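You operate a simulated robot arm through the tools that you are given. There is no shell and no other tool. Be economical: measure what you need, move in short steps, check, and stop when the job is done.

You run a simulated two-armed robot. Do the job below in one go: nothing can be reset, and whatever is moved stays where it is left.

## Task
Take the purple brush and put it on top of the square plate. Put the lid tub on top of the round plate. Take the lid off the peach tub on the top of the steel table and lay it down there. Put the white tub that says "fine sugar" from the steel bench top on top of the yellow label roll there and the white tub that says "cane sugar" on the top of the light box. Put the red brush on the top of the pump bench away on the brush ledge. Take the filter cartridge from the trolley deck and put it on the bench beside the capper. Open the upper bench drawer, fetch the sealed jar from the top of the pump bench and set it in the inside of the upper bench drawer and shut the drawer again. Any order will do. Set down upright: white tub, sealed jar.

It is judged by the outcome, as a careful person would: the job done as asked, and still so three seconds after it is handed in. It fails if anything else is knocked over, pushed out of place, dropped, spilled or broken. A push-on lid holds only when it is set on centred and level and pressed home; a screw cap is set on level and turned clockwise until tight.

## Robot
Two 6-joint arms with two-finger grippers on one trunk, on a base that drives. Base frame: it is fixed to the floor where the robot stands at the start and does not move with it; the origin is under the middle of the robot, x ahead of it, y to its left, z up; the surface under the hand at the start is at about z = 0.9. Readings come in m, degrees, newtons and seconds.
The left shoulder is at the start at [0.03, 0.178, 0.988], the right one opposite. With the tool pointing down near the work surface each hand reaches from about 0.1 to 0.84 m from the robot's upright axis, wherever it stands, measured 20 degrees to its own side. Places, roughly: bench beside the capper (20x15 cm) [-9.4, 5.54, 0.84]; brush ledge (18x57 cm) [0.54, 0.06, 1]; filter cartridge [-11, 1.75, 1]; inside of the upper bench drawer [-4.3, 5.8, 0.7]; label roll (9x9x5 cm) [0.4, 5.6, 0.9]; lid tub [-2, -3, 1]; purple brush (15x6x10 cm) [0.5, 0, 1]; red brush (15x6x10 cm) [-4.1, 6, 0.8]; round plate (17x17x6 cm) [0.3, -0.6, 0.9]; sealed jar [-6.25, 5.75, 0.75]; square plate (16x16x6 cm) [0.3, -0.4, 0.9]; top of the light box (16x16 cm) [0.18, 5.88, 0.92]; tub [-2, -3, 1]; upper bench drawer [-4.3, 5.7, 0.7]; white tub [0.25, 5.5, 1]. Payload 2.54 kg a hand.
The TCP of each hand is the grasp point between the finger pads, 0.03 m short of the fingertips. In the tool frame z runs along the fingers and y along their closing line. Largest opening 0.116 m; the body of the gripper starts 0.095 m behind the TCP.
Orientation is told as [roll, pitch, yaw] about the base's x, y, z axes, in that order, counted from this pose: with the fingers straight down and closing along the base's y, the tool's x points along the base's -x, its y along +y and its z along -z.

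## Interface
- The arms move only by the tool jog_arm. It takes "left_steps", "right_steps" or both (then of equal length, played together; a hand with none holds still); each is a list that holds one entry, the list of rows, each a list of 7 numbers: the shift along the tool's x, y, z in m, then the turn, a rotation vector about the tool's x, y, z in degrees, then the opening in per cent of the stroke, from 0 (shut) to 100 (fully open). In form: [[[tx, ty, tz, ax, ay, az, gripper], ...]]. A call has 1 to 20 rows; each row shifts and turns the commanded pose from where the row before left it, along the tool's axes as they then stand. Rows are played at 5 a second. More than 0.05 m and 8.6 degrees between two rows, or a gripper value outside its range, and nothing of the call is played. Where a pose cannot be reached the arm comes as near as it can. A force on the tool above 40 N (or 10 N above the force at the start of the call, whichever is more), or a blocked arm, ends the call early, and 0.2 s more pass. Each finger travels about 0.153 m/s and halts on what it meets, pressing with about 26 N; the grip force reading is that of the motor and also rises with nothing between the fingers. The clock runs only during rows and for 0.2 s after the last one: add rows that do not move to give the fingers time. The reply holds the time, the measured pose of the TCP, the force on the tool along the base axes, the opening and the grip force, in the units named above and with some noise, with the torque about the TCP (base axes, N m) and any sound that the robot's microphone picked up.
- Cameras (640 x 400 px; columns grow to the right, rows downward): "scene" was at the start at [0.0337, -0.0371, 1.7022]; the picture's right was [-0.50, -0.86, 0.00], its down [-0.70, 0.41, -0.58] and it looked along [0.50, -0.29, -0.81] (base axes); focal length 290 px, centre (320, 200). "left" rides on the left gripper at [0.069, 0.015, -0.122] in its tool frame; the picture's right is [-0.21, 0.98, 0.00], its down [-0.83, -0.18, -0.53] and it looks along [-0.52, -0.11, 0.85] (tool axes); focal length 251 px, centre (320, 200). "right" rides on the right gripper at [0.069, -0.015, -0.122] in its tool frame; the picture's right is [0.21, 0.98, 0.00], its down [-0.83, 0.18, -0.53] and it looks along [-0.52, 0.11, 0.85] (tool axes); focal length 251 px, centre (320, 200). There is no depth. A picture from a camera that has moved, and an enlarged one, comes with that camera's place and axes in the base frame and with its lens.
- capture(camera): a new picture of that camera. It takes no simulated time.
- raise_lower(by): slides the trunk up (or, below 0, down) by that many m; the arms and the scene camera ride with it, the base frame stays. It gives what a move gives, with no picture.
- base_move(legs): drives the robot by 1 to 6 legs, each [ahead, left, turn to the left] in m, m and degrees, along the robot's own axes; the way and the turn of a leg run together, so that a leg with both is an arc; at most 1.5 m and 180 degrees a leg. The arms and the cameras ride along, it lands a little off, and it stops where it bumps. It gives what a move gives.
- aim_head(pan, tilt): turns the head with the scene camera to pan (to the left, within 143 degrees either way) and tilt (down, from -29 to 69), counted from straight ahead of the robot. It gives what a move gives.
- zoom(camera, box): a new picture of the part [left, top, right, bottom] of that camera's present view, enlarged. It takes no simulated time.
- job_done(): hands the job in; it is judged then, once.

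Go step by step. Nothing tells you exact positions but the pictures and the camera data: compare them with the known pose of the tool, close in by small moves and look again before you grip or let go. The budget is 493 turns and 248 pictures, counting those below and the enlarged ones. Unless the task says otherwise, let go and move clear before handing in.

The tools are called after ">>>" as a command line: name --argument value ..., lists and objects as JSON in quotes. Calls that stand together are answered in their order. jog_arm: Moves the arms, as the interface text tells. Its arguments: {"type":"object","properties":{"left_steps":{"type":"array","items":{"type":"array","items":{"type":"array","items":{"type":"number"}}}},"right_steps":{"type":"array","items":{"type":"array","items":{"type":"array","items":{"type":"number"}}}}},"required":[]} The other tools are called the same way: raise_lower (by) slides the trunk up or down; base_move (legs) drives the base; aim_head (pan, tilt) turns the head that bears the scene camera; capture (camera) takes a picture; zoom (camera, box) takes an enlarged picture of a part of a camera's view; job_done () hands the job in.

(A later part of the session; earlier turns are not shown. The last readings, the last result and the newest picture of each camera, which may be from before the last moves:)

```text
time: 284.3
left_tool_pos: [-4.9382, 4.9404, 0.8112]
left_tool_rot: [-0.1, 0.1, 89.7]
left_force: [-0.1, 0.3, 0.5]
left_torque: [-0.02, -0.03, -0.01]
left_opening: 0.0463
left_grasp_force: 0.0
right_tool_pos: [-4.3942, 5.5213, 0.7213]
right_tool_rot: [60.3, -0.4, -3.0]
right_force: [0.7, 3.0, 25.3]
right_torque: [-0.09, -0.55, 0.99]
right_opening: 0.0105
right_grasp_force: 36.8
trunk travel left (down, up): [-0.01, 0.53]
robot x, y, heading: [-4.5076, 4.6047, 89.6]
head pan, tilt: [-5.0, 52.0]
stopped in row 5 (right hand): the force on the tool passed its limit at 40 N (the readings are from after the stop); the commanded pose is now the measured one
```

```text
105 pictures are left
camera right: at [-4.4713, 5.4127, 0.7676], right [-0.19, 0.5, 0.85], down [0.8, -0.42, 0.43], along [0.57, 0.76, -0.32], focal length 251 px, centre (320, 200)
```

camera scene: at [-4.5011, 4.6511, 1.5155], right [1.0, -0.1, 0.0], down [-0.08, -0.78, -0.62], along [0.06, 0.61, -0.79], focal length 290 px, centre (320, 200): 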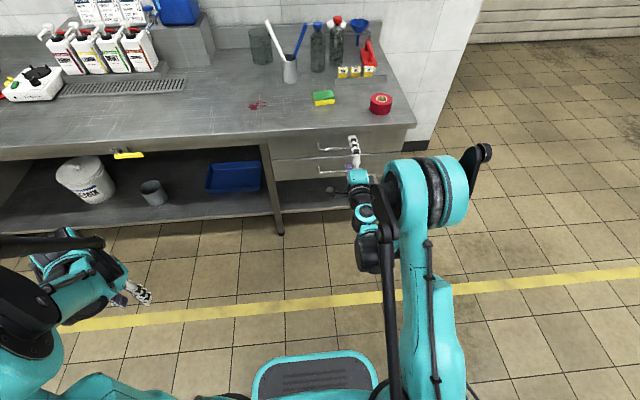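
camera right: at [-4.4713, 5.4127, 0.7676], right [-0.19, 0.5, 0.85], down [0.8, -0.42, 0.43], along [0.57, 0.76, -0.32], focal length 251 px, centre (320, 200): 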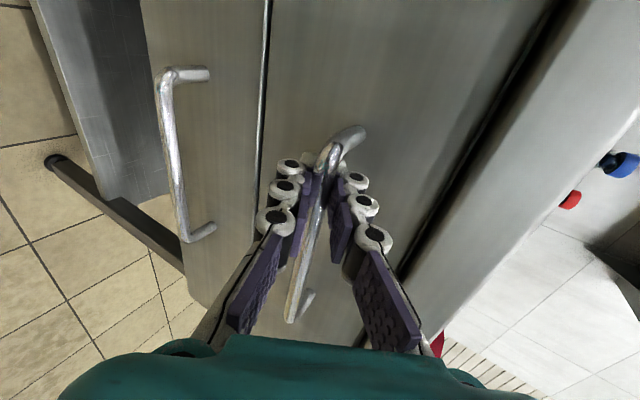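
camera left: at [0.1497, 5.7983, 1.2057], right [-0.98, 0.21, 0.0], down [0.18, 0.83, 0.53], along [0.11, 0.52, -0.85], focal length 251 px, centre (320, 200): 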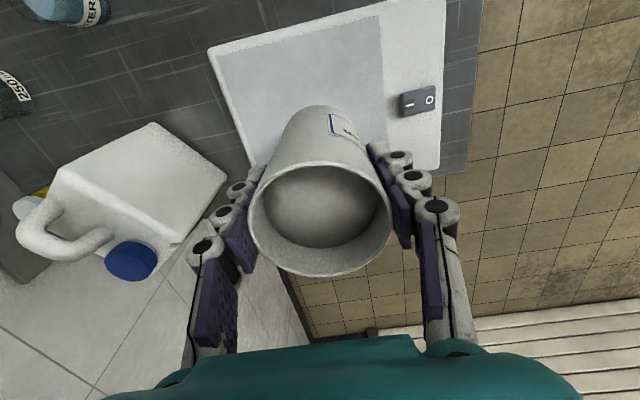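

Handle gripped. I pull by backing the base gently.

>>> base_move --legs '[[-0.08, 0, 0]]'

>>> capture --camera "scene"

```text
time: 285.1
left_tool_pos: [-4.9393, 4.9388, 0.8081]
left_tool_rot: [0.1, 0.2, 89.6]
left_force: [-0.1, -1.1, 0.3]
left_torque: [0.0, 0.0, -0.03]
left_opening: 0.0463
left_grasp_force: 0.0
right_tool_pos: [-4.3957, 5.5201, 0.7203]
right_tool_rot: [60.4, -0.5, -3.0]
right_force: [-0.6, 1.2, 4.8]
right_torque: [0.01, -0.45, 0.52]
right_opening: 0.0105
right_grasp_force: 36.1
trunk travel left (down, up): [-0.01, 0.53]
robot x, y, heading: [-4.51, 4.6026, 89.3]
head pan, tilt: [-5.0, 52.0]
stopped in leg 1: the force on the tool passed its limit at 48 N (the readings are from after the stop); the commanded pose is now the measured one
```

```text
104 pictures are left
camera scene: at [-4.5014, 4.6463, 1.5155], right [1.0, -0.1, 0.0], down [-0.08, -0.78, -0.62], along [0.06, 0.61, -0.79], focal length 290 px, centre (320, 200)
```

scene: 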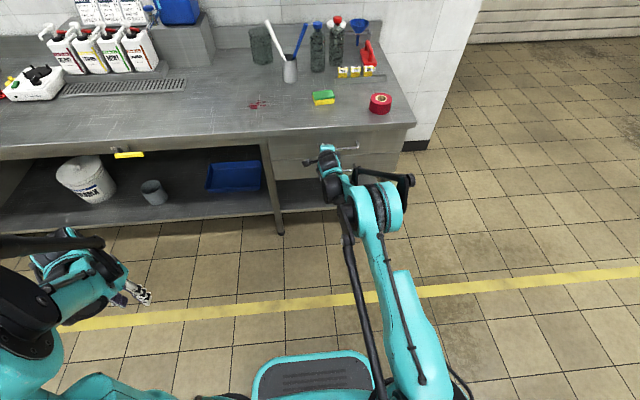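

>>> jog_arm --right_steps '[[[0, -0.001, -0.002, 0, 0, 0, 0], [0, -0.002, -0.0035, 0, 0, 0, 0], [0, -0.002, -0.0035, 0, 0, 0, 0], [0, -0.002, -0.0035, 0, 0, 0, 0], [0, -0.003, -0.005, 0, 0, 0, 0], [0, -0.003, -0.005, 0, 0, 0, 0], [0, -0.004, -0.007, 0, 0, 0, 0], [0, -0.004, -0.007, 0, 0, 0, 0]]]'

```text
time: 286.9
left_tool_pos: [-4.9381, 4.9358, 0.8087]
left_tool_rot: [0.1, 0.2, 89.6]
left_force: [-1.0, 0.8, 0.2]
left_torque: [0.01, 0.0, 0.0]
left_opening: 0.0465
left_grasp_force: 0.0
right_tool_pos: [-4.3948, 5.4776, 0.721]
right_tool_rot: [60.5, -0.5, -3.1]
right_force: [17.6, -0.8, 13.0]
right_torque: [-0.03, -0.53, 0.31]
right_opening: 0.0105
right_grasp_force: 36.3
trunk travel left (down, up): [-0.01, 0.53]
robot x, y, heading: [-4.5073, 4.6015, 89.3]
head pan, tilt: [-5.0, 52.0]
```

The drawer slides. I keep pulling with steady arm steps.

>>> jog_arm --right_steps '[[[-0.003, -0.003, -0.007, 0, 0, 0, 0], [-0.001, -0.0055, -0.0105, 0, 0, 0, 0], [-0.001, -0.0075, -0.0135, 0, 0, 0, 0], [-0.001, -0.009, -0.016, 0, 0, 0, 0], [-0.001, -0.01, -0.0173, 0, 0, 0, 0], [-0.001, -0.01, -0.0173, 0, 0, 0, 0], [-0.001, -0.01, -0.0173, 0, 0, 0, 0], [-0.001, -0.01, -0.0173, 0, 0, 0, 0]]]'

>>> capture --camera "scene"

```text
time: 288.6
left_tool_pos: [-4.938, 4.9392, 0.8074]
left_tool_rot: [0.0, 0.1, 89.5]
left_force: [-0.8, 0.3, -0.1]
left_torque: [0.0, 0.01, 0.01]
left_opening: 0.0465
left_grasp_force: 0.1
right_tool_pos: [-4.3948, 5.3433, 0.7202]
right_tool_rot: [60.2, -0.5, -2.9]
right_force: [-6.6, -0.4, -10.1]
right_torque: [-0.04, -0.13, 0.41]
right_opening: 0.0108
right_grasp_force: 35.9
trunk travel left (down, up): [-0.01, 0.53]
robot x, y, heading: [-4.5066, 4.6002, 89.4]
head pan, tilt: [-5.0, 52.0]
```

```text
103 pictures are left
camera scene: at [-4.5018, 4.648, 1.5154], right [1.0, -0.1, 0.0], down [-0.08, -0.79, -0.61], along [0.06, 0.61, -0.79], focal length 290 px, centre (320, 200)
```

scene: 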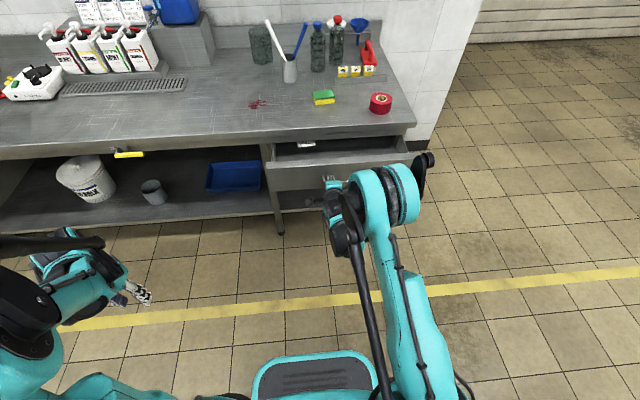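

>>> jog_arm --right_steps '[[[0.001, -0.008, -0.017, 0, 0, 0, 0], [0, -0.009, -0.0173, 0, 0, 0, 0], [0, -0.01, -0.0173, 0, 0, 0, 0], [0, -0.01, -0.0173, 0, 0, 0, 0], [0, -0.01, -0.0173, 0, 0, 0, 0], [0, -0.005, -0.0087, 0, 0, 0, 0]]]'

>>> zoom --camera "scene" --box '[240, 100, 440, 260]'

```text
time: 289.4
left_tool_pos: [-4.9384, 4.9389, 0.8071]
left_tool_rot: [0.1, 0.2, 89.5]
left_force: [-0.9, 0.1, 0.0]
left_torque: [0.02, -0.03, 0.0]
left_opening: 0.0464
left_grasp_force: 0.0
right_tool_pos: [-4.395, 5.3025, 0.7211]
right_tool_rot: [59.5, -0.5, -3.3]
right_force: [-1.6, -1.3, -24.1]
right_torque: [-0.01, -0.62, -0.4]
right_opening: 0.0107
right_grasp_force: 36.4
right hand out of reach, approached as far as the arm can: row 3
trunk travel left (down, up): [-0.01, 0.53]
robot x, y, heading: [-4.511, 4.6016, 89.4]
head pan, tilt: [-5.0, 52.0]
stopped in row 3 (right hand): the force on the tool passed its limit at 46 N (the readings are from after the stop); the commanded pose is now the measured one
```

```text
2.50 times, centred on (340, 180) of scene
camera zoom: at [-4.5008, 4.6491, 1.5154], right [1.0, -0.1, 0.0], down [-0.08, -0.79, -0.61], along [0.06, 0.61, -0.79], focal length 725 px, centre (270, 250)
```

zoom: 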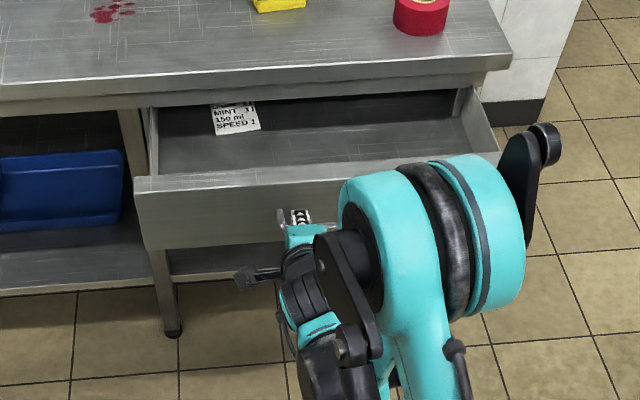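

Open about 22 cm — enough for placing from above (there's a paper card inside). I release the handle and back the hand out.

>>> jog_arm --right_steps '[[[0, -0.001, 0.001, 0, 0, 0, 10], [0, 0, 0, 0, 0, 0, 30], [0, 0, 0, 0, 0, 0, 45], [0, 0, 0, 0, 0, 0, 45]]]'

>>> base_move --legs '[[-0.2, 0, 0]]'

>>> capture --camera "scene"

>>> capture --camera "right"

```text
time: 290.4
left_tool_pos: [-4.9381, 4.9388, 0.8068]
left_tool_rot: [0.0, 0.1, 89.5]
left_force: [0.6, 0.2, -0.5]
left_torque: [-0.01, 0.03, -0.01]
left_opening: 0.0462
left_grasp_force: 0.1
right_tool_pos: [-4.3947, 5.3023, 0.7236]
right_tool_rot: [59.9, -0.5, -3.2]
right_force: [-0.2, -1.3, 0.2]
right_torque: [-0.03, -0.01, 0.01]
right_opening: 0.0517
right_grasp_force: 0.0
trunk travel left (down, up): [-0.01, 0.53]
robot x, y, heading: [-4.5133, 4.5991, 89.4]
head pan, tilt: [-5.0, 52.0]
```

```text
time: 291.9
left_tool_pos: [-4.9403, 4.739, 0.808]
left_tool_rot: [0.0, 0.0, 89.7]
left_force: [0.3, 0.4, 0.4]
left_torque: [0.03, -0.02, 0.0]
left_opening: 0.0466
left_grasp_force: 0.0
right_tool_pos: [-4.3991, 5.1055, 0.7235]
right_tool_rot: [60.0, -0.5, -3.1]
right_force: [0.4, -0.1, -0.3]
right_torque: [-0.04, -0.01, -0.02]
right_opening: 0.0525
right_grasp_force: 0.0
trunk travel left (down, up): [-0.01, 0.53]
robot x, y, heading: [-4.5114, 4.4065, 89.5]
head pan, tilt: [-5.0, 52.0]
```

```text
101 pictures are left
camera scene: at [-4.5029, 4.4487, 1.5156], right [1.0, -0.1, 0.0], down [-0.07, -0.78, -0.62], along [0.06, 0.61, -0.79], focal length 290 px, centre (320, 200)
```

scene: 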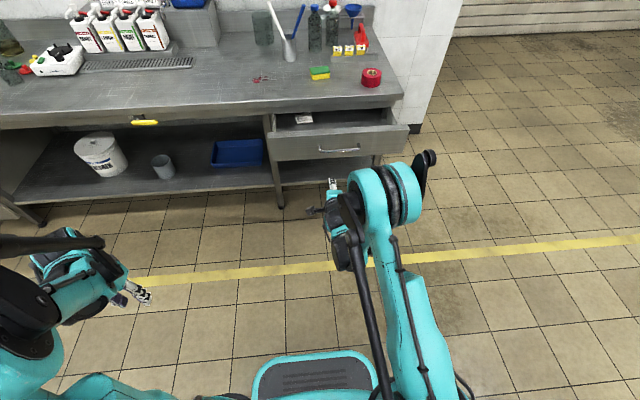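

```text
100 pictures are left
camera right: at [-4.4752, 4.9968, 0.7703], right [-0.2, 0.5, 0.84], down [0.8, -0.41, 0.43], along [0.57, 0.76, -0.32], focal length 251 px, centre (320, 200)
```

right: 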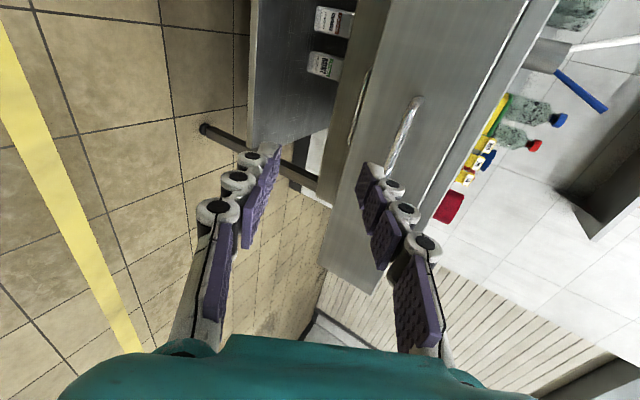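

The drawer stands open. Now to the sealed jar near (-6.25,5.75): raise the trunk and strafe left.

>>> raise_lower --by 0.3

>>> base_move --legs '[[0.1, 1.5, 0.5]]'

>>> aim_head --pan 10 --tilt 38

>>> capture --camera "scene"

```text
time: 294.9
left_tool_pos: [-4.941, 4.7403, 1.1092]
left_tool_rot: [0.1, 0.2, 89.7]
left_force: [0.9, -0.2, 0.6]
left_torque: [0.03, -0.02, 0.0]
left_opening: 0.0462
left_grasp_force: 0.0
right_tool_pos: [-4.3974, 5.1056, 1.023]
right_tool_rot: [59.9, -0.5, -3.1]
right_force: [-0.5, 0.0, -0.4]
right_torque: [-0.01, 0.0, -0.04]
right_opening: 0.0523
right_grasp_force: 0.1
trunk travel left (down, up): [-0.31, 0.23]
robot x, y, heading: [-4.5123, 4.403, 89.6]
head pan, tilt: [-5.0, 52.0]
```

```text
refused: leg 1 is longer than a leg can be; nothing moved
```

```text
time: 295.7
left_tool_pos: [-4.9406, 4.7403, 1.1085]
left_tool_rot: [0.1, 0.0, 89.7]
left_force: [-0.6, 0.9, 0.2]
left_torque: [0.06, -0.03, 0.02]
left_opening: 0.0464
left_grasp_force: 0.0
right_tool_pos: [-4.398, 5.1053, 1.0222]
right_tool_rot: [59.9, -0.5, -3.1]
right_force: [-1.1, 0.0, 0.3]
right_torque: [0.0, -0.02, 0.01]
right_opening: 0.0522
right_grasp_force: 0.1
trunk travel left (down, up): [-0.31, 0.23]
robot x, y, heading: [-4.5106, 4.405, 89.4]
head pan, tilt: [10.0, 38.0]
```

```text
99 pictures are left
camera scene: at [-4.5243, 4.4602, 1.8353], right [0.99, 0.17, 0.0], down [0.1, -0.61, -0.79], along [-0.13, 0.78, -0.62], focal length 290 px, centre (320, 200)
```

scene: 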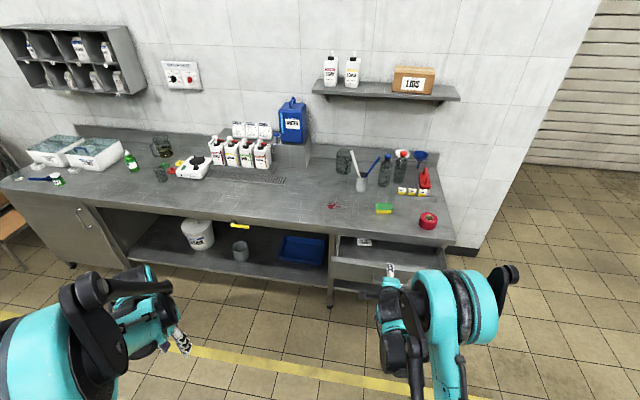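

>>> base_move --legs '[[0, 1.45, 0.5]]'

>>> capture --camera "scene"

```text
time: 302.9
left_tool_pos: [-6.4, 4.7446, 1.1068]
left_tool_rot: [-0.1, 0.2, 90.2]
left_force: [-0.3, 0.4, 0.1]
left_torque: [-0.01, 0.02, 0.0]
left_opening: 0.0463
left_grasp_force: 0.0
right_tool_pos: [-5.8596, 5.1129, 1.0229]
right_tool_rot: [59.8, -0.5, -2.6]
right_force: [-0.2, 0.0, 0.4]
right_torque: [0.03, -0.01, -0.02]
right_opening: 0.0524
right_grasp_force: 0.0
trunk travel left (down, up): [-0.31, 0.23]
robot x, y, heading: [-5.9726, 4.4175, 89.8]
head pan, tilt: [10.0, 38.0]
```

```text
98 pictures are left
camera scene: at [-5.9825, 4.4674, 1.8353], right [0.99, 0.17, 0.0], down [0.11, -0.61, -0.79], along [-0.14, 0.78, -0.62], focal length 290 px, centre (320, 200)
```

scene: 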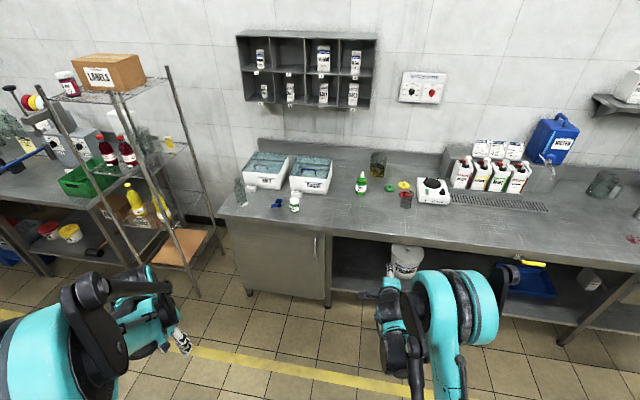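

>>> zoom --camera "scene" --box '[220, 140, 400, 240]'

```text
3.56 times, centred on (310, 190) of scene
camera zoom: at [-5.9825, 4.4674, 1.8353], right [0.99, 0.17, 0.0], down [0.11, -0.61, -0.79], along [-0.14, 0.78, -0.62], focal length 1031 px, centre (356, 236)
```

zoom: 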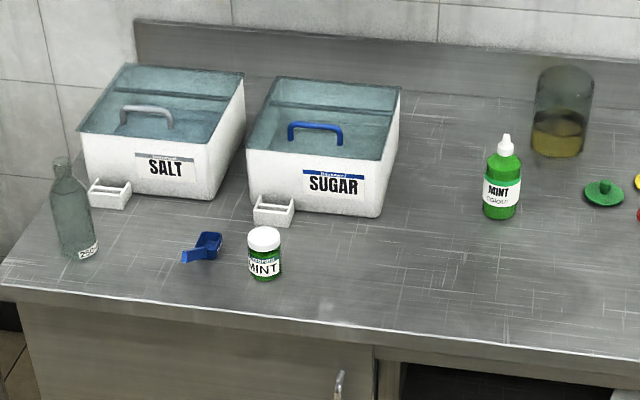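

The sealed jar is the MINT jar with white lid at about (-6.32,5.59). I raise a little and drive up to the bench.

>>> raise_lower --by 0.12

>>> base_move --legs '[[0.5, 0.17, 0]]'

>>> aim_head --pan 12 --tilt 52

>>> capture --camera "scene"

>>> capture --camera "left"

```text
time: 304.4
left_tool_pos: [-6.4001, 4.7454, 1.2285]
left_tool_rot: [0.1, 0.2, 90.2]
left_force: [-0.3, 0.2, -0.4]
left_torque: [0.02, 0.0, 0.03]
left_opening: 0.0464
left_grasp_force: 0.1
right_tool_pos: [-5.8602, 5.1135, 1.1427]
right_tool_rot: [59.9, -0.6, -2.7]
right_force: [0.8, 0.0, 0.6]
right_torque: [-0.01, 0.01, 0.01]
right_opening: 0.0524
right_grasp_force: 0.0
trunk travel left (down, up): [-0.43, 0.11]
robot x, y, heading: [-5.9688, 4.4134, 89.9]
head pan, tilt: [10.0, 38.0]
```

```text
time: 307.5
left_tool_pos: [-6.5652, 5.2583, 1.2277]
left_tool_rot: [0.1, 0.2, 89.6]
left_force: [0.5, 0.4, 0.0]
left_torque: [-0.01, -0.04, -0.02]
left_opening: 0.0464
left_grasp_force: 0.0
right_tool_pos: [-6.0197, 5.6215, 1.1426]
right_tool_rot: [59.9, -0.6, -3.2]
right_force: [-0.6, 0.0, 0.8]
right_torque: [-0.02, -0.04, 0.0]
right_opening: 0.0522
right_grasp_force: 0.0
trunk travel left (down, up): [-0.43, 0.11]
robot x, y, heading: [-6.1354, 4.9212, 89.5]
head pan, tilt: [10.0, 38.0]
```

```text
time: 308.3
left_tool_pos: [-6.5637, 5.2576, 1.2284]
left_tool_rot: [0.1, 0.1, 89.5]
left_force: [0.4, 0.3, 0.5]
left_torque: [0.02, 0.01, -0.02]
left_opening: 0.0464
left_grasp_force: 0.1
right_tool_pos: [-6.0203, 5.621, 1.143]
right_tool_rot: [59.9, -0.5, -3.2]
right_force: [-0.2, -0.8, -0.2]
right_torque: [0.0, 0.0, 0.02]
right_opening: 0.0524
right_grasp_force: 0.1
trunk travel left (down, up): [-0.43, 0.11]
robot x, y, heading: [-6.1349, 4.918, 89.4]
head pan, tilt: [12.0, 52.0]
```

```text
96 pictures are left
camera scene: at [-6.1494, 4.9649, 1.9356], right [0.98, 0.2, 0.0], down [0.16, -0.77, -0.62], along [-0.12, 0.6, -0.79], focal length 290 px, centre (320, 200)
```

scene: 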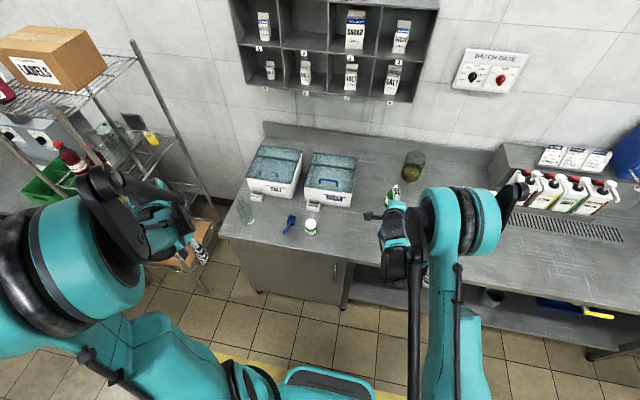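

```text
95 pictures are left
camera left: at [-6.5794, 5.1893, 1.3503], right [-0.98, 0.22, 0.0], down [0.19, 0.83, 0.53], along [0.12, 0.52, -0.85], focal length 251 px, centre (320, 200)
```

left: 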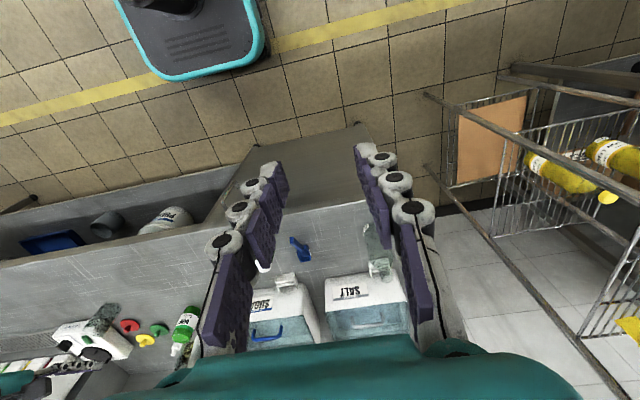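

>>> jog_arm --left_steps '[[[-0.0371, -0.028, 0, 0, 0, 0, 60], [-0.0371, -0.028, 0, 0, 0, 0, 70], [-0.0371, -0.028, 0, 0, 0, 0, 70], [-0.0371, -0.028, 0, 0, 0, 0, 70], [-0.0371, -0.028, 0, 0, 0, 0, 70], [-0.0371, -0.028, 0, 0, 0, 0, 70], [-0.0371, -0.028, 0, 0, 0, 0, 70], [-0.0371, -0.028, 0, 0, 0, 0, 70], [-0.0371, -0.028, 0, 0, 0, 0, 70], [0, 0, 0.04, 0, 0, 0, 70], [0, 0, 0.04, 0, 0, 0, 70]]]'

>>> capture --camera "left"

>>> zoom --camera "scene" --box '[230, 130, 410, 260]'

```text
time: 310.7
left_tool_pos: [-6.308, 5.5918, 1.1459]
left_tool_rot: [0.1, 0.1, 89.6]
left_force: [0.9, 0.1, 1.0]
left_torque: [-0.03, 0.02, 0.01]
left_opening: 0.0811
left_grasp_force: 0.0
right_tool_pos: [-6.0203, 5.6233, 1.1422]
right_tool_rot: [59.9, -0.4, -3.2]
right_force: [0.5, 0.2, -1.2]
right_torque: [-0.03, 0.05, 0.02]
right_opening: 0.0522
right_grasp_force: 0.1
trunk travel left (down, up): [-0.43, 0.11]
robot x, y, heading: [-6.1347, 4.9186, 89.2]
head pan, tilt: [12.0, 52.0]
```

```text
94 pictures are left
camera left: at [-6.3234, 5.5243, 1.2677], right [-0.98, 0.22, 0.0], down [0.19, 0.83, 0.53], along [0.12, 0.52, -0.85], focal length 251 px, centre (320, 200)
```

left: 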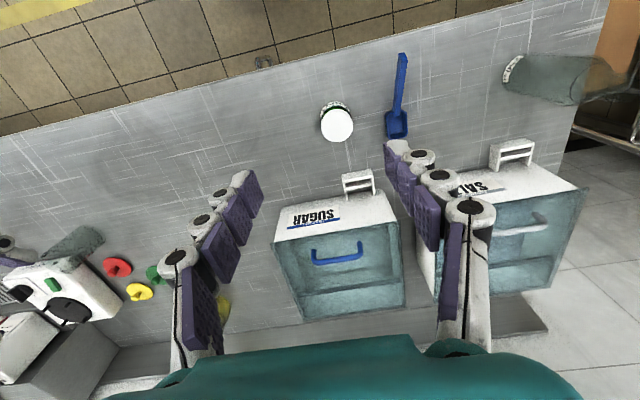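

```text
3.08 times, centred on (320, 195) of scene
camera zoom: at [-6.1489, 4.967, 1.9354], right [0.98, 0.2, 0.0], down [0.16, -0.77, -0.61], along [-0.12, 0.6, -0.79], focal length 893 px, centre (320, 215)
```

zoom: 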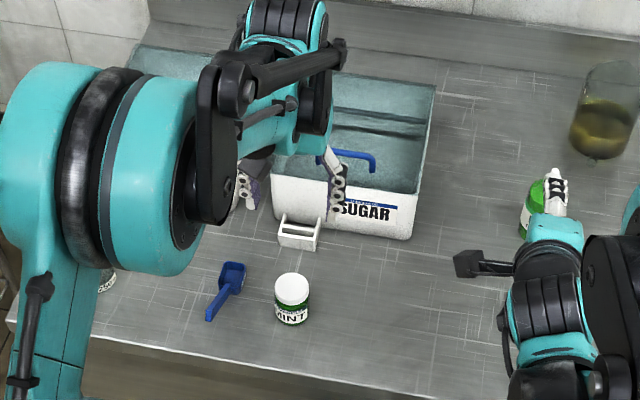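

>>> jog_arm --left_steps '[[[-0.033, 0.016, 0.02, 0, 0, 0, 65], [0, 0, 0.04, 0, 0, 0, 65], [0, 0, 0.04, 0, 0, 0, 65]]]'

>>> capture --camera "left"

```text
time: 311.5
left_tool_pos: [-6.324, 5.6241, 1.0465]
left_tool_rot: [0.1, 0.2, 89.8]
left_force: [-0.8, -0.1, 0.0]
left_torque: [-0.03, -0.03, -0.02]
left_opening: 0.0752
left_grasp_force: 0.0
right_tool_pos: [-6.0207, 5.6223, 1.1425]
right_tool_rot: [59.8, -0.5, -3.2]
right_force: [0.3, 0.5, -0.4]
right_torque: [-0.02, -0.04, 0.0]
right_opening: 0.0522
right_grasp_force: 0.0
trunk travel left (down, up): [-0.43, 0.11]
robot x, y, heading: [-6.1346, 4.9195, 89.6]
head pan, tilt: [12.0, 52.0]
```

```text
92 pictures are left
camera left: at [-6.34, 5.5562, 1.1692], right [-0.98, 0.22, 0.0], down [0.19, 0.83, 0.53], along [0.12, 0.52, -0.85], focal length 251 px, centre (320, 200)
```

left: 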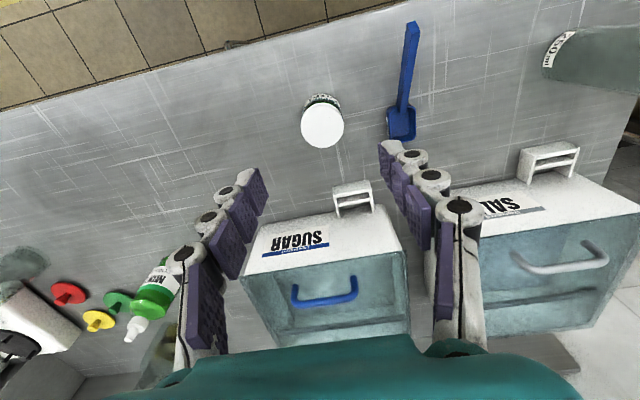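

>>> jog_arm --left_steps '[[[-0.008, 0, 0.04, 0, 0, 0, 65], [0, 0, 0.04, 0, 0, 0, 65], [0, 0, 0.04, 0, 0, 0, 65]]]'

>>> capture --camera "left"

```text
time: 312.3
left_tool_pos: [-6.3236, 5.6234, 0.9336]
left_tool_rot: [0.1, 0.2, 89.6]
left_force: [0.4, 0.0, -0.1]
left_torque: [0.01, 0.0, 0.0]
left_opening: 0.0755
left_grasp_force: 0.0
left hand out of reach, approached as far as the arm can: row 3
right_tool_pos: [-6.0206, 5.6214, 1.1434]
right_tool_rot: [59.9, -0.4, -3.3]
right_force: [-0.3, -0.3, 0.5]
right_torque: [0.01, 0.01, -0.01]
right_opening: 0.0521
right_grasp_force: 0.0
trunk travel left (down, up): [-0.43, 0.11]
robot x, y, heading: [-6.1355, 4.9241, 89.2]
head pan, tilt: [12.0, 52.0]
```

```text
91 pictures are left
camera left: at [-6.3393, 5.5544, 1.0549], right [-0.98, 0.22, 0.0], down [0.19, 0.83, 0.53], along [0.12, 0.52, -0.85], focal length 251 px, centre (320, 200)
```

left: 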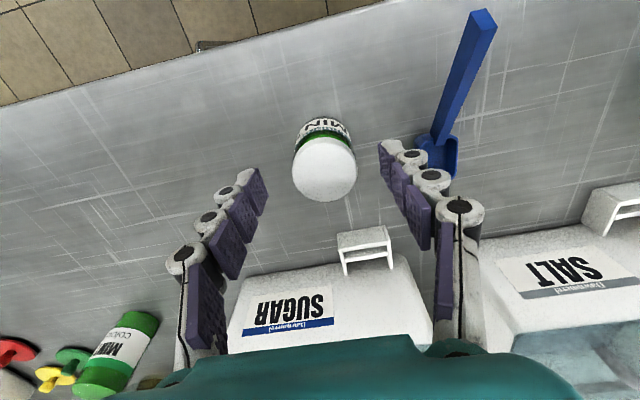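

The jar lid is at about (-6.324,5.638,z≈0.87). To reach lower I lift the hand, move the base 0.1 m closer, and come down again.

>>> jog_arm --left_steps '[[[0.02, 0, -0.04, 0, 0, 0, 65], [0.03, 0, -0.035, 0, 0, 0, 65], [0.03, 0, -0.035, 0, 0, 0, 65], [0.02, 0, 0, 0, 0, 0, 65]]]'

>>> base_move --legs '[[0.1, 0, 0.3]]'

>>> raise_lower --by -0.05

>>> capture --camera "left"

>>> capture --camera "scene"

```text
time: 313.3
left_tool_pos: [-6.3253, 5.5238, 1.0471]
left_tool_rot: [0.1, 0.1, 89.5]
left_force: [-0.1, 0.2, -0.5]
left_torque: [-0.02, 0.0, -0.02]
left_opening: 0.0754
left_grasp_force: 0.1
right_tool_pos: [-6.0211, 5.6214, 1.1425]
right_tool_rot: [59.9, -0.5, -3.2]
right_force: [-0.3, 0.0, 0.5]
right_torque: [0.01, -0.02, 0.03]
right_opening: 0.0522
right_grasp_force: 0.1
trunk travel left (down, up): [-0.43, 0.11]
robot x, y, heading: [-6.1361, 4.9187, 89.4]
head pan, tilt: [12.0, 52.0]
```

```text
time: 314.4
left_tool_pos: [-6.3277, 5.6245, 1.0442]
left_tool_rot: [0.1, 0.2, 90.0]
left_force: [0.7, 0.0, -0.1]
left_torque: [-0.02, -0.01, -0.02]
left_opening: 0.0753
left_grasp_force: 0.1
right_tool_pos: [-6.0251, 5.722, 1.1431]
right_tool_rot: [59.9, -0.5, -2.8]
right_force: [0.0, -0.1, -0.9]
right_torque: [0.02, 0.04, -0.02]
right_opening: 0.0523
right_grasp_force: 0.1
trunk travel left (down, up): [-0.43, 0.11]
robot x, y, heading: [-6.1332, 5.0225, 89.7]
head pan, tilt: [12.0, 52.0]
```

```text
time: 315.4
left_tool_pos: [-6.33, 5.6219, 0.9957]
left_tool_rot: [0.1, 0.1, 89.9]
left_force: [-0.4, -0.6, 0.0]
left_torque: [0.05, 0.02, 0.0]
left_opening: 0.0755
left_grasp_force: 0.0
right_tool_pos: [-6.0255, 5.7223, 1.0941]
right_tool_rot: [59.9, -0.4, -2.8]
right_force: [0.0, 0.0, 0.3]
right_torque: [-0.02, -0.01, 0.01]
right_opening: 0.0522
right_grasp_force: 0.1
trunk travel left (down, up): [-0.38, 0.16]
robot x, y, heading: [-6.1362, 5.0217, 89.6]
head pan, tilt: [12.0, 52.0]
```

```text
90 pictures are left
camera left: at [-6.3444, 5.5538, 1.1176], right [-0.98, 0.21, 0.0], down [0.18, 0.83, 0.53], along [0.11, 0.52, -0.85], focal length 251 px, centre (320, 200)
```

left: 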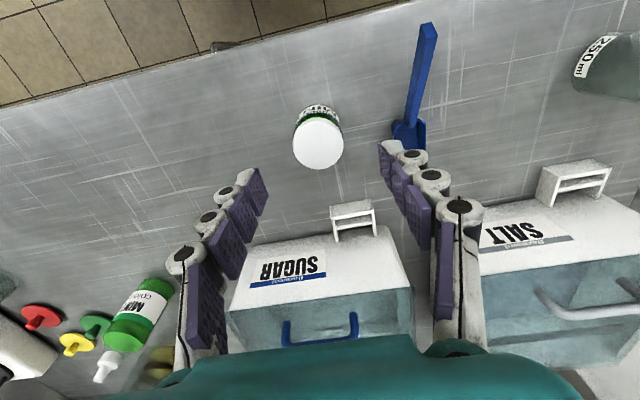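

```text
89 pictures are left
camera scene: at [-6.1488, 5.0635, 1.8856], right [0.98, 0.2, 0.0], down [0.16, -0.77, -0.62], along [-0.13, 0.6, -0.79], focal length 290 px, centre (320, 200)
```

scene: 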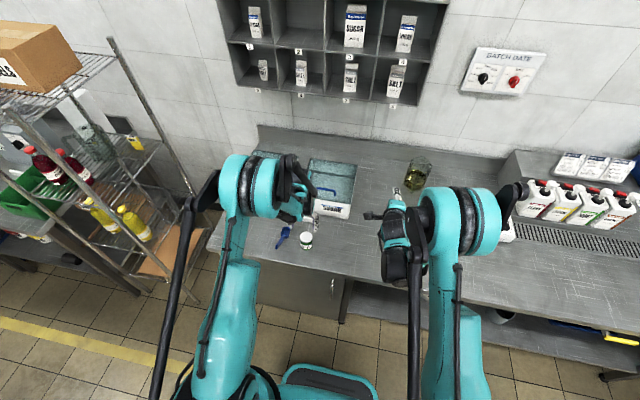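

>>> jog_arm --left_steps '[[[-0.015, -0.004, 0.03, 0, 0, 0, 65], [0, 0, 0.04, 0, 0, 0, 65], [0, 0, 0.03, 0, 0, 0, 65]]]'

>>> capture --camera "left"

```text
time: 316.2
left_tool_pos: [-6.3248, 5.6388, 0.8927]
left_tool_rot: [0.1, 0.1, 90.1]
left_force: [0.2, -1.0, 0.7]
left_torque: [-0.01, -0.02, -0.02]
left_opening: 0.0753
left_grasp_force: 0.2
right_tool_pos: [-6.0246, 5.7223, 1.0932]
right_tool_rot: [59.8, -0.5, -2.8]
right_force: [-0.4, 0.5, -0.6]
right_torque: [-0.04, 0.0, 0.03]
right_opening: 0.0521
right_grasp_force: 0.0
trunk travel left (down, up): [-0.38, 0.16]
robot x, y, heading: [-6.1366, 5.0206, 89.4]
head pan, tilt: [12.0, 52.0]
```

```text
88 pictures are left
camera left: at [-6.3399, 5.5709, 1.0153], right [-0.98, 0.21, 0.0], down [0.18, 0.83, 0.53], along [0.11, 0.52, -0.85], focal length 251 px, centre (320, 200)
```

left: 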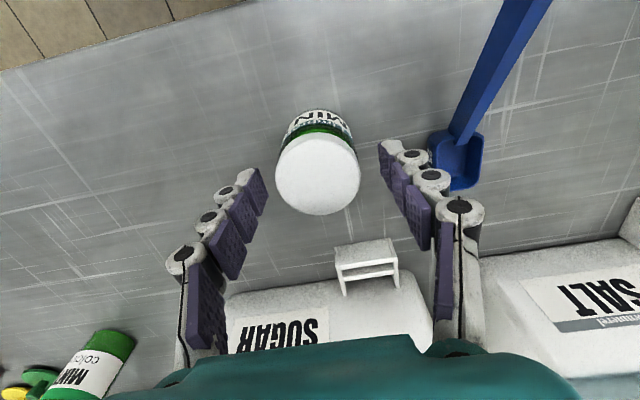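

>>> jog_arm --left_steps '[[[0.001, 0, 0.015, 0, 0, 0, 65], [0, 0, 0.013, 0, 0, 0, 60], [0, 0, 0, 0, 0, 0, 52], [0, 0, 0, 0, 0, 0, 46], [0, 0, 0, 0, 0, 0, 40], [0, 0, 0, 0, 0, 0, 30], [0, 0, 0, 0, 0, 0, 30]]]'

>>> capture --camera "left"

```text
time: 317.8
left_tool_pos: [-6.3256, 5.637, 0.8667]
left_tool_rot: [0.1, 0.1, 90.0]
left_force: [0.2, -0.2, 0.2]
left_torque: [-0.02, -0.05, -0.07]
left_opening: 0.0489
left_grasp_force: 26.1
right_tool_pos: [-6.0247, 5.7229, 1.0932]
right_tool_rot: [60.0, -0.4, -2.8]
right_force: [0.2, -0.3, -0.6]
right_torque: [-0.02, -0.02, 0.02]
right_opening: 0.0521
right_grasp_force: 0.1
trunk travel left (down, up): [-0.38, 0.16]
robot x, y, heading: [-6.1349, 5.0191, 89.7]
head pan, tilt: [12.0, 52.0]
```

```text
87 pictures are left
camera left: at [-6.3402, 5.5682, 0.9882], right [-0.98, 0.21, 0.0], down [0.18, 0.83, 0.53], along [0.11, 0.52, -0.85], focal length 251 px, centre (320, 200)
```

left: 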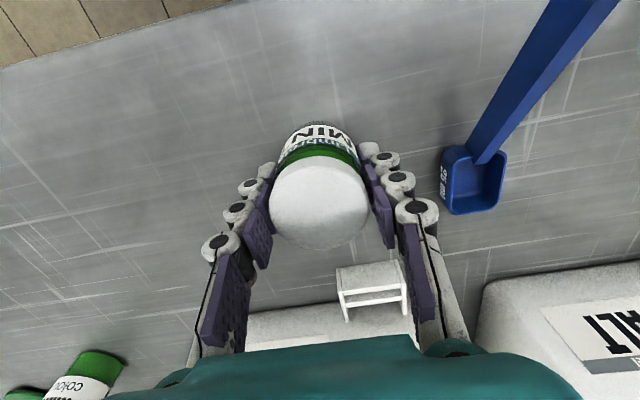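

Jar gripped. I lift it and draw it in, then drive back to the drawer.

>>> jog_arm --left_steps '[[[0, 0, -0.03, 0, 0, 0, 30], [0, 0, -0.04, 0, 0, 0, 30], [0, 0, -0.04, 0, 0, 0, 30], [0, 0, -0.04, 0, 0, 0, 30], [0.04, 0, 0, 0, 0, 0, 30], [0.04, 0, 0, 0, 0, 0, 30], [0.04, 0, 0, 0, 0, 0, 30], [0.04, 0, 0, 0, 0, 0, 30]]]'

>>> base_move --legs '[[-0.55, 0, 0], [0, -1.4, 0]]'

>>> aim_head --pan -10 --tilt 48

>>> capture --camera "scene"

```text
time: 319.6
left_tool_pos: [-6.3246, 5.4761, 1.0185]
left_tool_rot: [0.1, 0.2, 90.0]
left_force: [-0.4, -0.8, -2.7]
left_torque: [0.03, -0.02, 0.0]
left_opening: 0.0489
left_grasp_force: 26.3
right_tool_pos: [-6.025, 5.7209, 1.0937]
right_tool_rot: [59.9, -0.6, -2.8]
right_force: [-0.4, -0.5, 0.0]
right_torque: [-0.04, 0.0, -0.01]
right_opening: 0.0523
right_grasp_force: 0.0
trunk travel left (down, up): [-0.38, 0.16]
robot x, y, heading: [-6.1337, 5.0173, 89.8]
head pan, tilt: [12.0, 52.0]
```

```text
time: 329.4
left_tool_pos: [-4.8893, 4.894, 1.0168]
left_tool_rot: [0.1, 0.2, 87.8]
left_force: [0.1, 0.2, -2.0]
left_torque: [0.02, 0.04, 0.0]
left_opening: 0.0486
left_grasp_force: 25.7
right_tool_pos: [-4.5816, 5.1249, 1.0925]
right_tool_rot: [59.9, -0.5, -5.1]
right_force: [0.2, -0.6, 0.8]
right_torque: [0.03, -0.03, -0.01]
right_opening: 0.0524
right_grasp_force: 0.1
trunk travel left (down, up): [-0.38, 0.16]
robot x, y, heading: [-4.7194, 4.4326, 87.5]
head pan, tilt: [12.0, 52.0]
```

```text
time: 330.3
left_tool_pos: [-4.8901, 4.894, 1.0177]
left_tool_rot: [0.2, 0.2, 87.7]
left_force: [-0.1, 0.1, -1.8]
left_torque: [0.01, 0.04, -0.01]
left_opening: 0.0486
left_grasp_force: 26.0
right_tool_pos: [-4.5806, 5.125, 1.0929]
right_tool_rot: [60.0, -0.5, -5.1]
right_force: [0.5, 0.6, -0.6]
right_torque: [-0.02, -0.01, -0.03]
right_opening: 0.0523
right_grasp_force: 0.1
trunk travel left (down, up): [-0.38, 0.16]
robot x, y, heading: [-4.7185, 4.4256, 87.7]
head pan, tilt: [-10.0, 48.0]
```

```text
86 pictures are left
camera scene: at [-4.702, 4.4766, 1.8909], right [0.98, -0.22, 0.0], down [-0.16, -0.73, -0.67], along [0.14, 0.65, -0.74], focal length 290 px, centre (320, 200)
```

scene: 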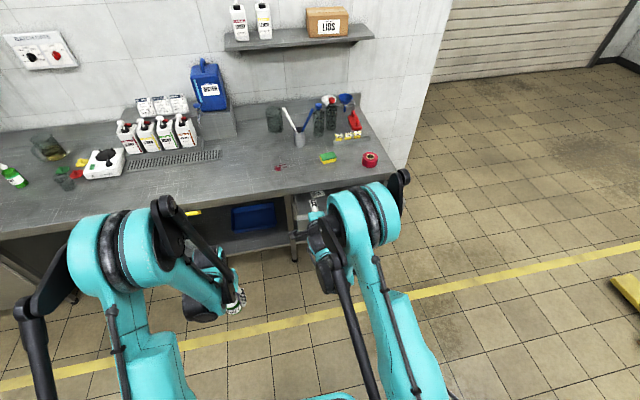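

I fold the right hand back to pointing down so it stays clear, then line the left hand up with the drawer.

>>> jog_arm --right_steps '[[[0, 0, 0, 0, 0, -8.2, 40], [0, 0, 0, 0, 0, -8.2, 40], [0, 0, 0, 0, 0, -8.2, 40], [0, 0, 0, 0, 0, -8.2, 40], [0, 0, 0, 0, 0, -8.2, 40], [0, 0, 0, 0, 0, -8.2, 40], [0, 0, 0, 0, 0, -8.2, 40], [0, 0, 0, 0, 0, -8.2, 40], [0, 0, 0, 0, 0, -8.2, 40], [0, 0, 0, 0, 0, -8.2, 40], [0, 0, 0, 0, 0, -8.0, 40], [0, 0, 0, 0, 8.5, 0, 40], [0, 0, 0, 0, 8.5, 0, 40], [0, 0, 0, 0, 8.5, 0, 40], [0, 0, 0, 0, 8.5, 0, 40], [0, 0, 0, 0, 8.5, 0, 40], [0, 0, 0, 0, 8.5, 0, 40], [0, 0, 0, 0, 8.5, 0, 40]]]'

>>> jog_arm --right_steps '[[[0.04, 0, -0.02, 0, 0, 0, 40], [0.04, 0, -0.02, 0, 0, 0, 40], [0.04, 0, -0.02, 0, 0, 0, 40], [0.04, -0.02, -0.02, 0, 0, 0, 40], [0.04, -0.02, -0.02, 0, 0, 0, 40], [0.04, -0.02, -0.02, 0, 0, 0, 40], [0.04, -0.02, 0, 0, 0, 0, 40]]]'

>>> base_move --legs '[[0.25, -0.5, 2.4]]'

>>> capture --camera "scene"

>>> capture --camera "left"

```text
time: 334.1
left_tool_pos: [-4.8902, 4.8948, 1.0164]
left_tool_rot: [0.2, 0.4, 87.7]
left_force: [-0.1, 0.6, -1.8]
left_torque: [0.0, -0.01, 0.04]
left_opening: 0.0489
left_grasp_force: 25.7
right_tool_pos: [-4.6604, 5.1098, 1.0932]
right_tool_rot: [-14.6, -7.1, 81.9]
right_force: [-0.1, 0.4, 0.2]
right_torque: [-0.02, 0.01, 0.02]
right_opening: 0.0464
right_grasp_force: 0.1
right hand out of reach, approached as far as the arm can: row 13, 14, 15, 16, 17, 18
trunk travel left (down, up): [-0.38, 0.16]
robot x, y, heading: [-4.7207, 4.431, 87.5]
head pan, tilt: [-10.0, 48.0]
```

```text
time: 335.7
left_tool_pos: [-4.8903, 4.8928, 1.0174]
left_tool_rot: [0.1, 0.1, 87.6]
left_force: [0.4, -0.2, -1.9]
left_torque: [0.04, 0.05, 0.0]
left_opening: 0.0485
left_grasp_force: 25.6
right_tool_pos: [-4.6547, 4.81, 1.1935]
right_tool_rot: [-14.6, -7.5, 82.0]
right_force: [-0.1, -0.3, -0.6]
right_torque: [0.06, 0.01, 0.0]
right_opening: 0.0463
right_grasp_force: 0.1
trunk travel left (down, up): [-0.38, 0.16]
robot x, y, heading: [-4.7186, 4.434, 87.6]
head pan, tilt: [-10.0, 48.0]
```

```text
time: 338.9
left_tool_pos: [-4.3981, 5.1178, 1.0179]
left_tool_rot: [0.1, 0.3, 89.5]
left_force: [0.6, -0.1, -1.7]
left_torque: [-0.05, 0.02, 0.03]
left_opening: 0.0489
left_grasp_force: 26.2
right_tool_pos: [-4.1612, 5.0435, 1.194]
right_tool_rot: [-14.6, -7.5, 83.9]
right_force: [-0.2, -0.7, 0.8]
right_torque: [-0.03, 0.02, -0.02]
right_opening: 0.0462
right_grasp_force: 0.2
trunk travel left (down, up): [-0.38, 0.16]
robot x, y, heading: [-4.2127, 4.6631, 89.5]
head pan, tilt: [-10.0, 48.0]
```

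```text
85 pictures are left
camera scene: at [-4.1959, 4.7072, 1.8909], right [0.98, -0.18, 0.0], down [-0.14, -0.73, -0.67], along [0.12, 0.66, -0.74], focal length 290 px, centre (320, 200)
```

scene: 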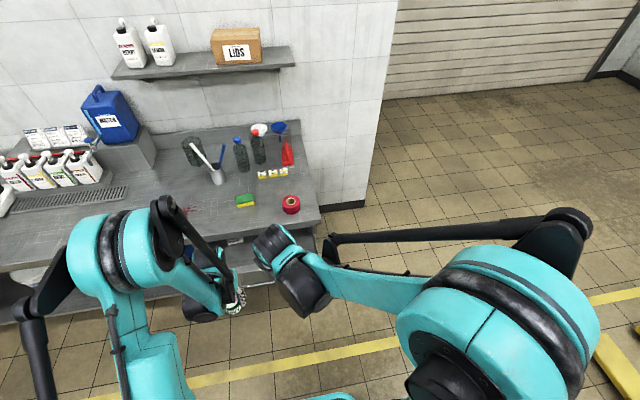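

```text
84 pictures are left
camera left: at [-4.4136, 5.0493, 1.1392], right [-0.98, 0.22, 0.0], down [0.19, 0.83, 0.53], along [0.12, 0.52, -0.85], focal length 251 px, centre (320, 200)
```

left: 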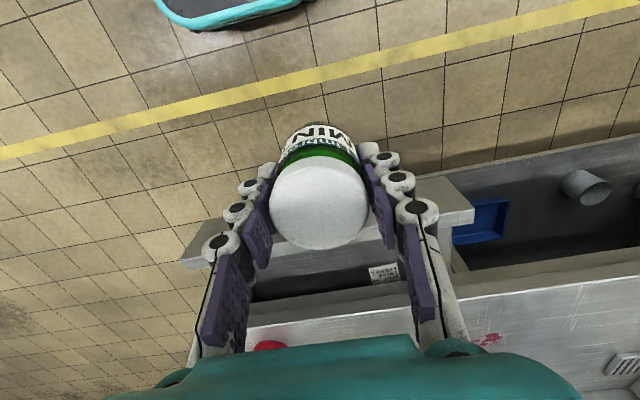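

>>> base_move --legs '[[0.25, -0.03, 0]]'

>>> jog_arm --left_steps '[[[-0.03, -0.02, 0, 0, 0, 0, 30], [-0.03, -0.02, 0, 0, 0, 0, 30], [-0.01, -0.01, 0, 0, 0, 0, 30]]]'

>>> capture --camera "left"

```text
time: 340.7
left_tool_pos: [-4.3648, 5.3691, 1.0163]
left_tool_rot: [0.1, 0.3, 89.6]
left_force: [0.7, 0.2, -2.2]
left_torque: [0.02, 0.0, 0.0]
left_opening: 0.0488
left_grasp_force: 25.8
right_tool_pos: [-4.1266, 5.2944, 1.1927]
right_tool_rot: [-14.7, -7.4, 83.8]
right_force: [0.8, -0.9, -0.1]
right_torque: [0.01, 0.01, 0.04]
right_opening: 0.0461
right_grasp_force: 0.0
trunk travel left (down, up): [-0.38, 0.16]
robot x, y, heading: [-4.1798, 4.9107, 89.2]
head pan, tilt: [-10.0, 48.0]
```

```text
time: 341.5
left_tool_pos: [-4.3142, 5.4398, 1.0166]
left_tool_rot: [0.1, 0.2, 89.6]
left_force: [0.1, -0.6, -0.9]
left_torque: [0.0, -0.01, 0.04]
left_opening: 0.0487
left_grasp_force: 26.1
right_tool_pos: [-4.1271, 5.294, 1.1924]
right_tool_rot: [-14.6, -7.3, 83.9]
right_force: [0.7, -0.6, -0.1]
right_torque: [0.01, -0.02, -0.02]
right_opening: 0.0464
right_grasp_force: 0.1
trunk travel left (down, up): [-0.38, 0.16]
robot x, y, heading: [-4.1769, 4.9107, 89.4]
head pan, tilt: [-10.0, 48.0]
```

```text
83 pictures are left
camera left: at [-4.33, 5.3709, 1.1393], right [-0.98, 0.22, 0.0], down [0.19, 0.83, 0.53], along [0.12, 0.52, -0.85], focal length 251 px, centre (320, 200)
```

left: 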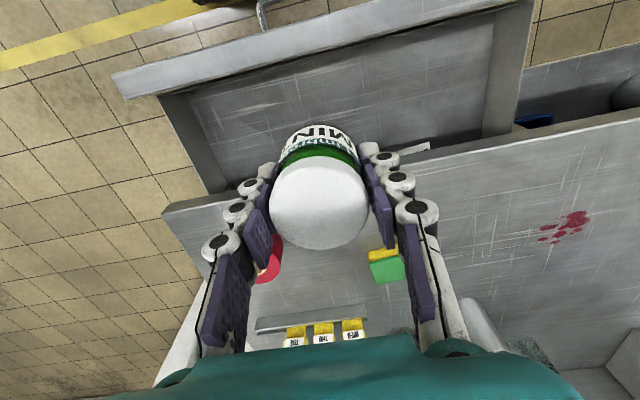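

>>> raise_lower --by -0.15

>>> jog_arm --left_steps '[[[0.003, 0, 0.03, 0, 0, 0, 30], [0, 0, 0.03, 0, 0, 0, 30], [0, 0, 0.02, 0, 0, 0, 30]]]'

>>> capture --camera "left"

>>> capture --camera "scene"

```text
time: 343.3
left_tool_pos: [-4.3151, 5.4401, 0.8675]
left_tool_rot: [0.1, 0.2, 89.6]
left_force: [0.1, -0.4, -1.6]
left_torque: [-0.03, 0.02, 0.02]
left_opening: 0.049
left_grasp_force: 25.5
right_tool_pos: [-4.1278, 5.2931, 1.0422]
right_tool_rot: [-14.7, -7.5, 83.8]
right_force: [0.2, -0.3, 0.9]
right_torque: [-0.01, 0.02, -0.02]
right_opening: 0.0461
right_grasp_force: 0.1
trunk travel left (down, up): [-0.23, 0.31]
robot x, y, heading: [-4.1799, 4.9123, 89.3]
head pan, tilt: [-10.0, 48.0]
```

```text
time: 344.1
left_tool_pos: [-4.316, 5.4353, 0.7874]
left_tool_rot: [0.1, 0.2, 89.6]
left_force: [-0.2, 0.8, -1.4]
left_torque: [0.0, -0.03, -0.01]
left_opening: 0.0489
left_grasp_force: 26.1
right_tool_pos: [-4.1269, 5.295, 1.0424]
right_tool_rot: [-14.6, -7.4, 83.8]
right_force: [0.1, 0.1, -0.3]
right_torque: [-0.02, -0.02, -0.01]
right_opening: 0.0463
right_grasp_force: 0.0
trunk travel left (down, up): [-0.23, 0.31]
robot x, y, heading: [-4.1773, 4.9125, 89.3]
head pan, tilt: [-10.0, 48.0]
```

```text
82 pictures are left
camera left: at [-4.3319, 5.3675, 0.9088], right [-0.97, 0.22, 0.0], down [0.19, 0.83, 0.53], along [0.12, 0.52, -0.85], focal length 251 px, centre (320, 200)
```

left: 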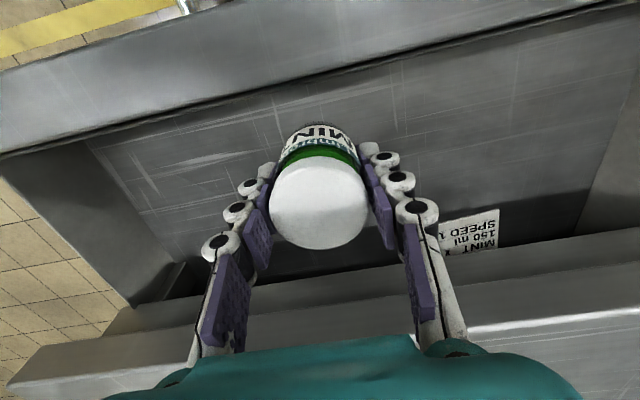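

```text
81 pictures are left
camera scene: at [-4.1634, 4.9586, 1.7409], right [0.98, -0.18, 0.0], down [-0.14, -0.73, -0.67], along [0.12, 0.66, -0.74], focal length 290 px, centre (320, 200)
```

scene: 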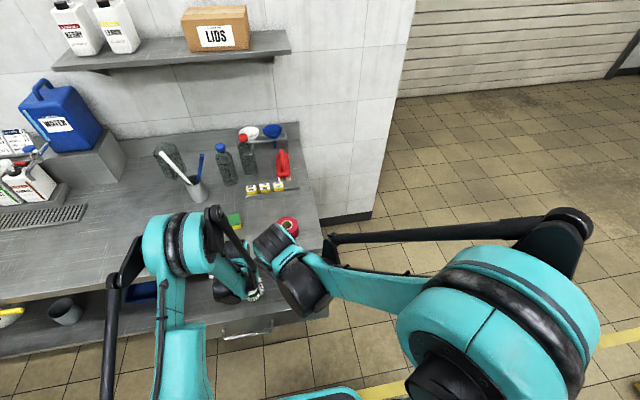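

>>> jog_arm --left_steps '[[[0, 0, 0.015, 0, 0, 0, 30], [0, 0, 0.01, 0, 0, 0, 30], [0, 0, 0.005, 0, 0, 0, 30], [0, 0, 0, 0, 0, 0, 30]]]'

```text
time: 345.1
left_tool_pos: [-4.3158, 5.4404, 0.7589]
left_tool_rot: [0.1, 0.3, 89.6]
left_force: [0.1, 0.6, -2.3]
left_torque: [0.01, -0.01, 0.04]
left_opening: 0.0488
left_grasp_force: 26.1
left hand out of reach, approached as far as the arm can: row 3
right_tool_pos: [-4.1275, 5.294, 1.0436]
right_tool_rot: [-14.7, -7.4, 83.7]
right_force: [-0.9, 0.1, -1.0]
right_torque: [-0.02, 0.03, -0.04]
right_opening: 0.0464
right_grasp_force: 0.0
trunk travel left (down, up): [-0.23, 0.31]
robot x, y, heading: [-4.1809, 4.9107, 89.3]
head pan, tilt: [-10.0, 48.0]
```

>>> raise_lower --by -0.025

```text
time: 345.8
left_tool_pos: [-4.3161, 5.4397, 0.7333]
left_tool_rot: [0.1, 0.2, 89.7]
left_force: [0.4, -0.3, -2.5]
left_torque: [0.01, -0.01, -0.01]
left_opening: 0.0489
left_grasp_force: 26.2
right_tool_pos: [-4.127, 5.2938, 1.0181]
right_tool_rot: [-14.7, -7.3, 83.7]
right_force: [-0.4, -0.2, 0.3]
right_torque: [-0.01, 0.01, 0.02]
right_opening: 0.0464
right_grasp_force: 0.1
trunk travel left (down, up): [-0.205, 0.335]
robot x, y, heading: [-4.1776, 4.912, 89.3]
head pan, tilt: [-10.0, 48.0]
```

>>> raise_lower --by -0.015

>>> capture --camera "left"

```text
time: 346.4
left_tool_pos: [-4.3147, 5.4387, 0.7193]
left_tool_rot: [0.1, 0.2, 89.5]
left_force: [-0.3, 0.0, -2.2]
left_torque: [0.0, -0.03, -0.02]
left_opening: 0.0487
left_grasp_force: 26.0
right_tool_pos: [-4.1278, 5.2948, 1.0035]
right_tool_rot: [-14.7, -7.4, 83.8]
right_force: [-0.4, -0.2, 0.6]
right_torque: [0.04, 0.04, -0.02]
right_opening: 0.0464
right_grasp_force: 0.1
trunk travel left (down, up): [-0.19, 0.35]
robot x, y, heading: [-4.1788, 4.91, 89.5]
head pan, tilt: [-10.0, 48.0]
```

```text
80 pictures are left
camera left: at [-4.3306, 5.3715, 0.841], right [-0.97, 0.22, 0.0], down [0.19, 0.83, 0.53], along [0.12, 0.52, -0.85], focal length 251 px, centre (320, 200)
```

left: 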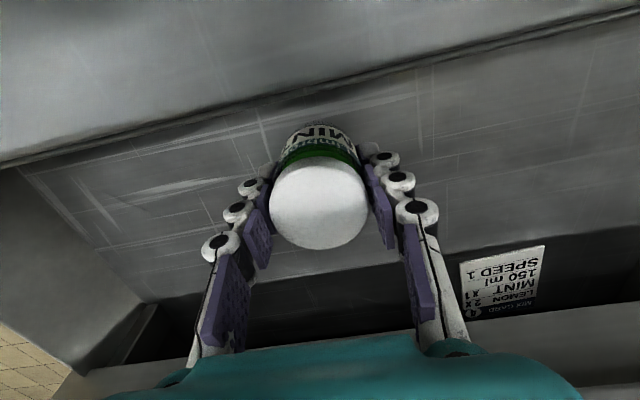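

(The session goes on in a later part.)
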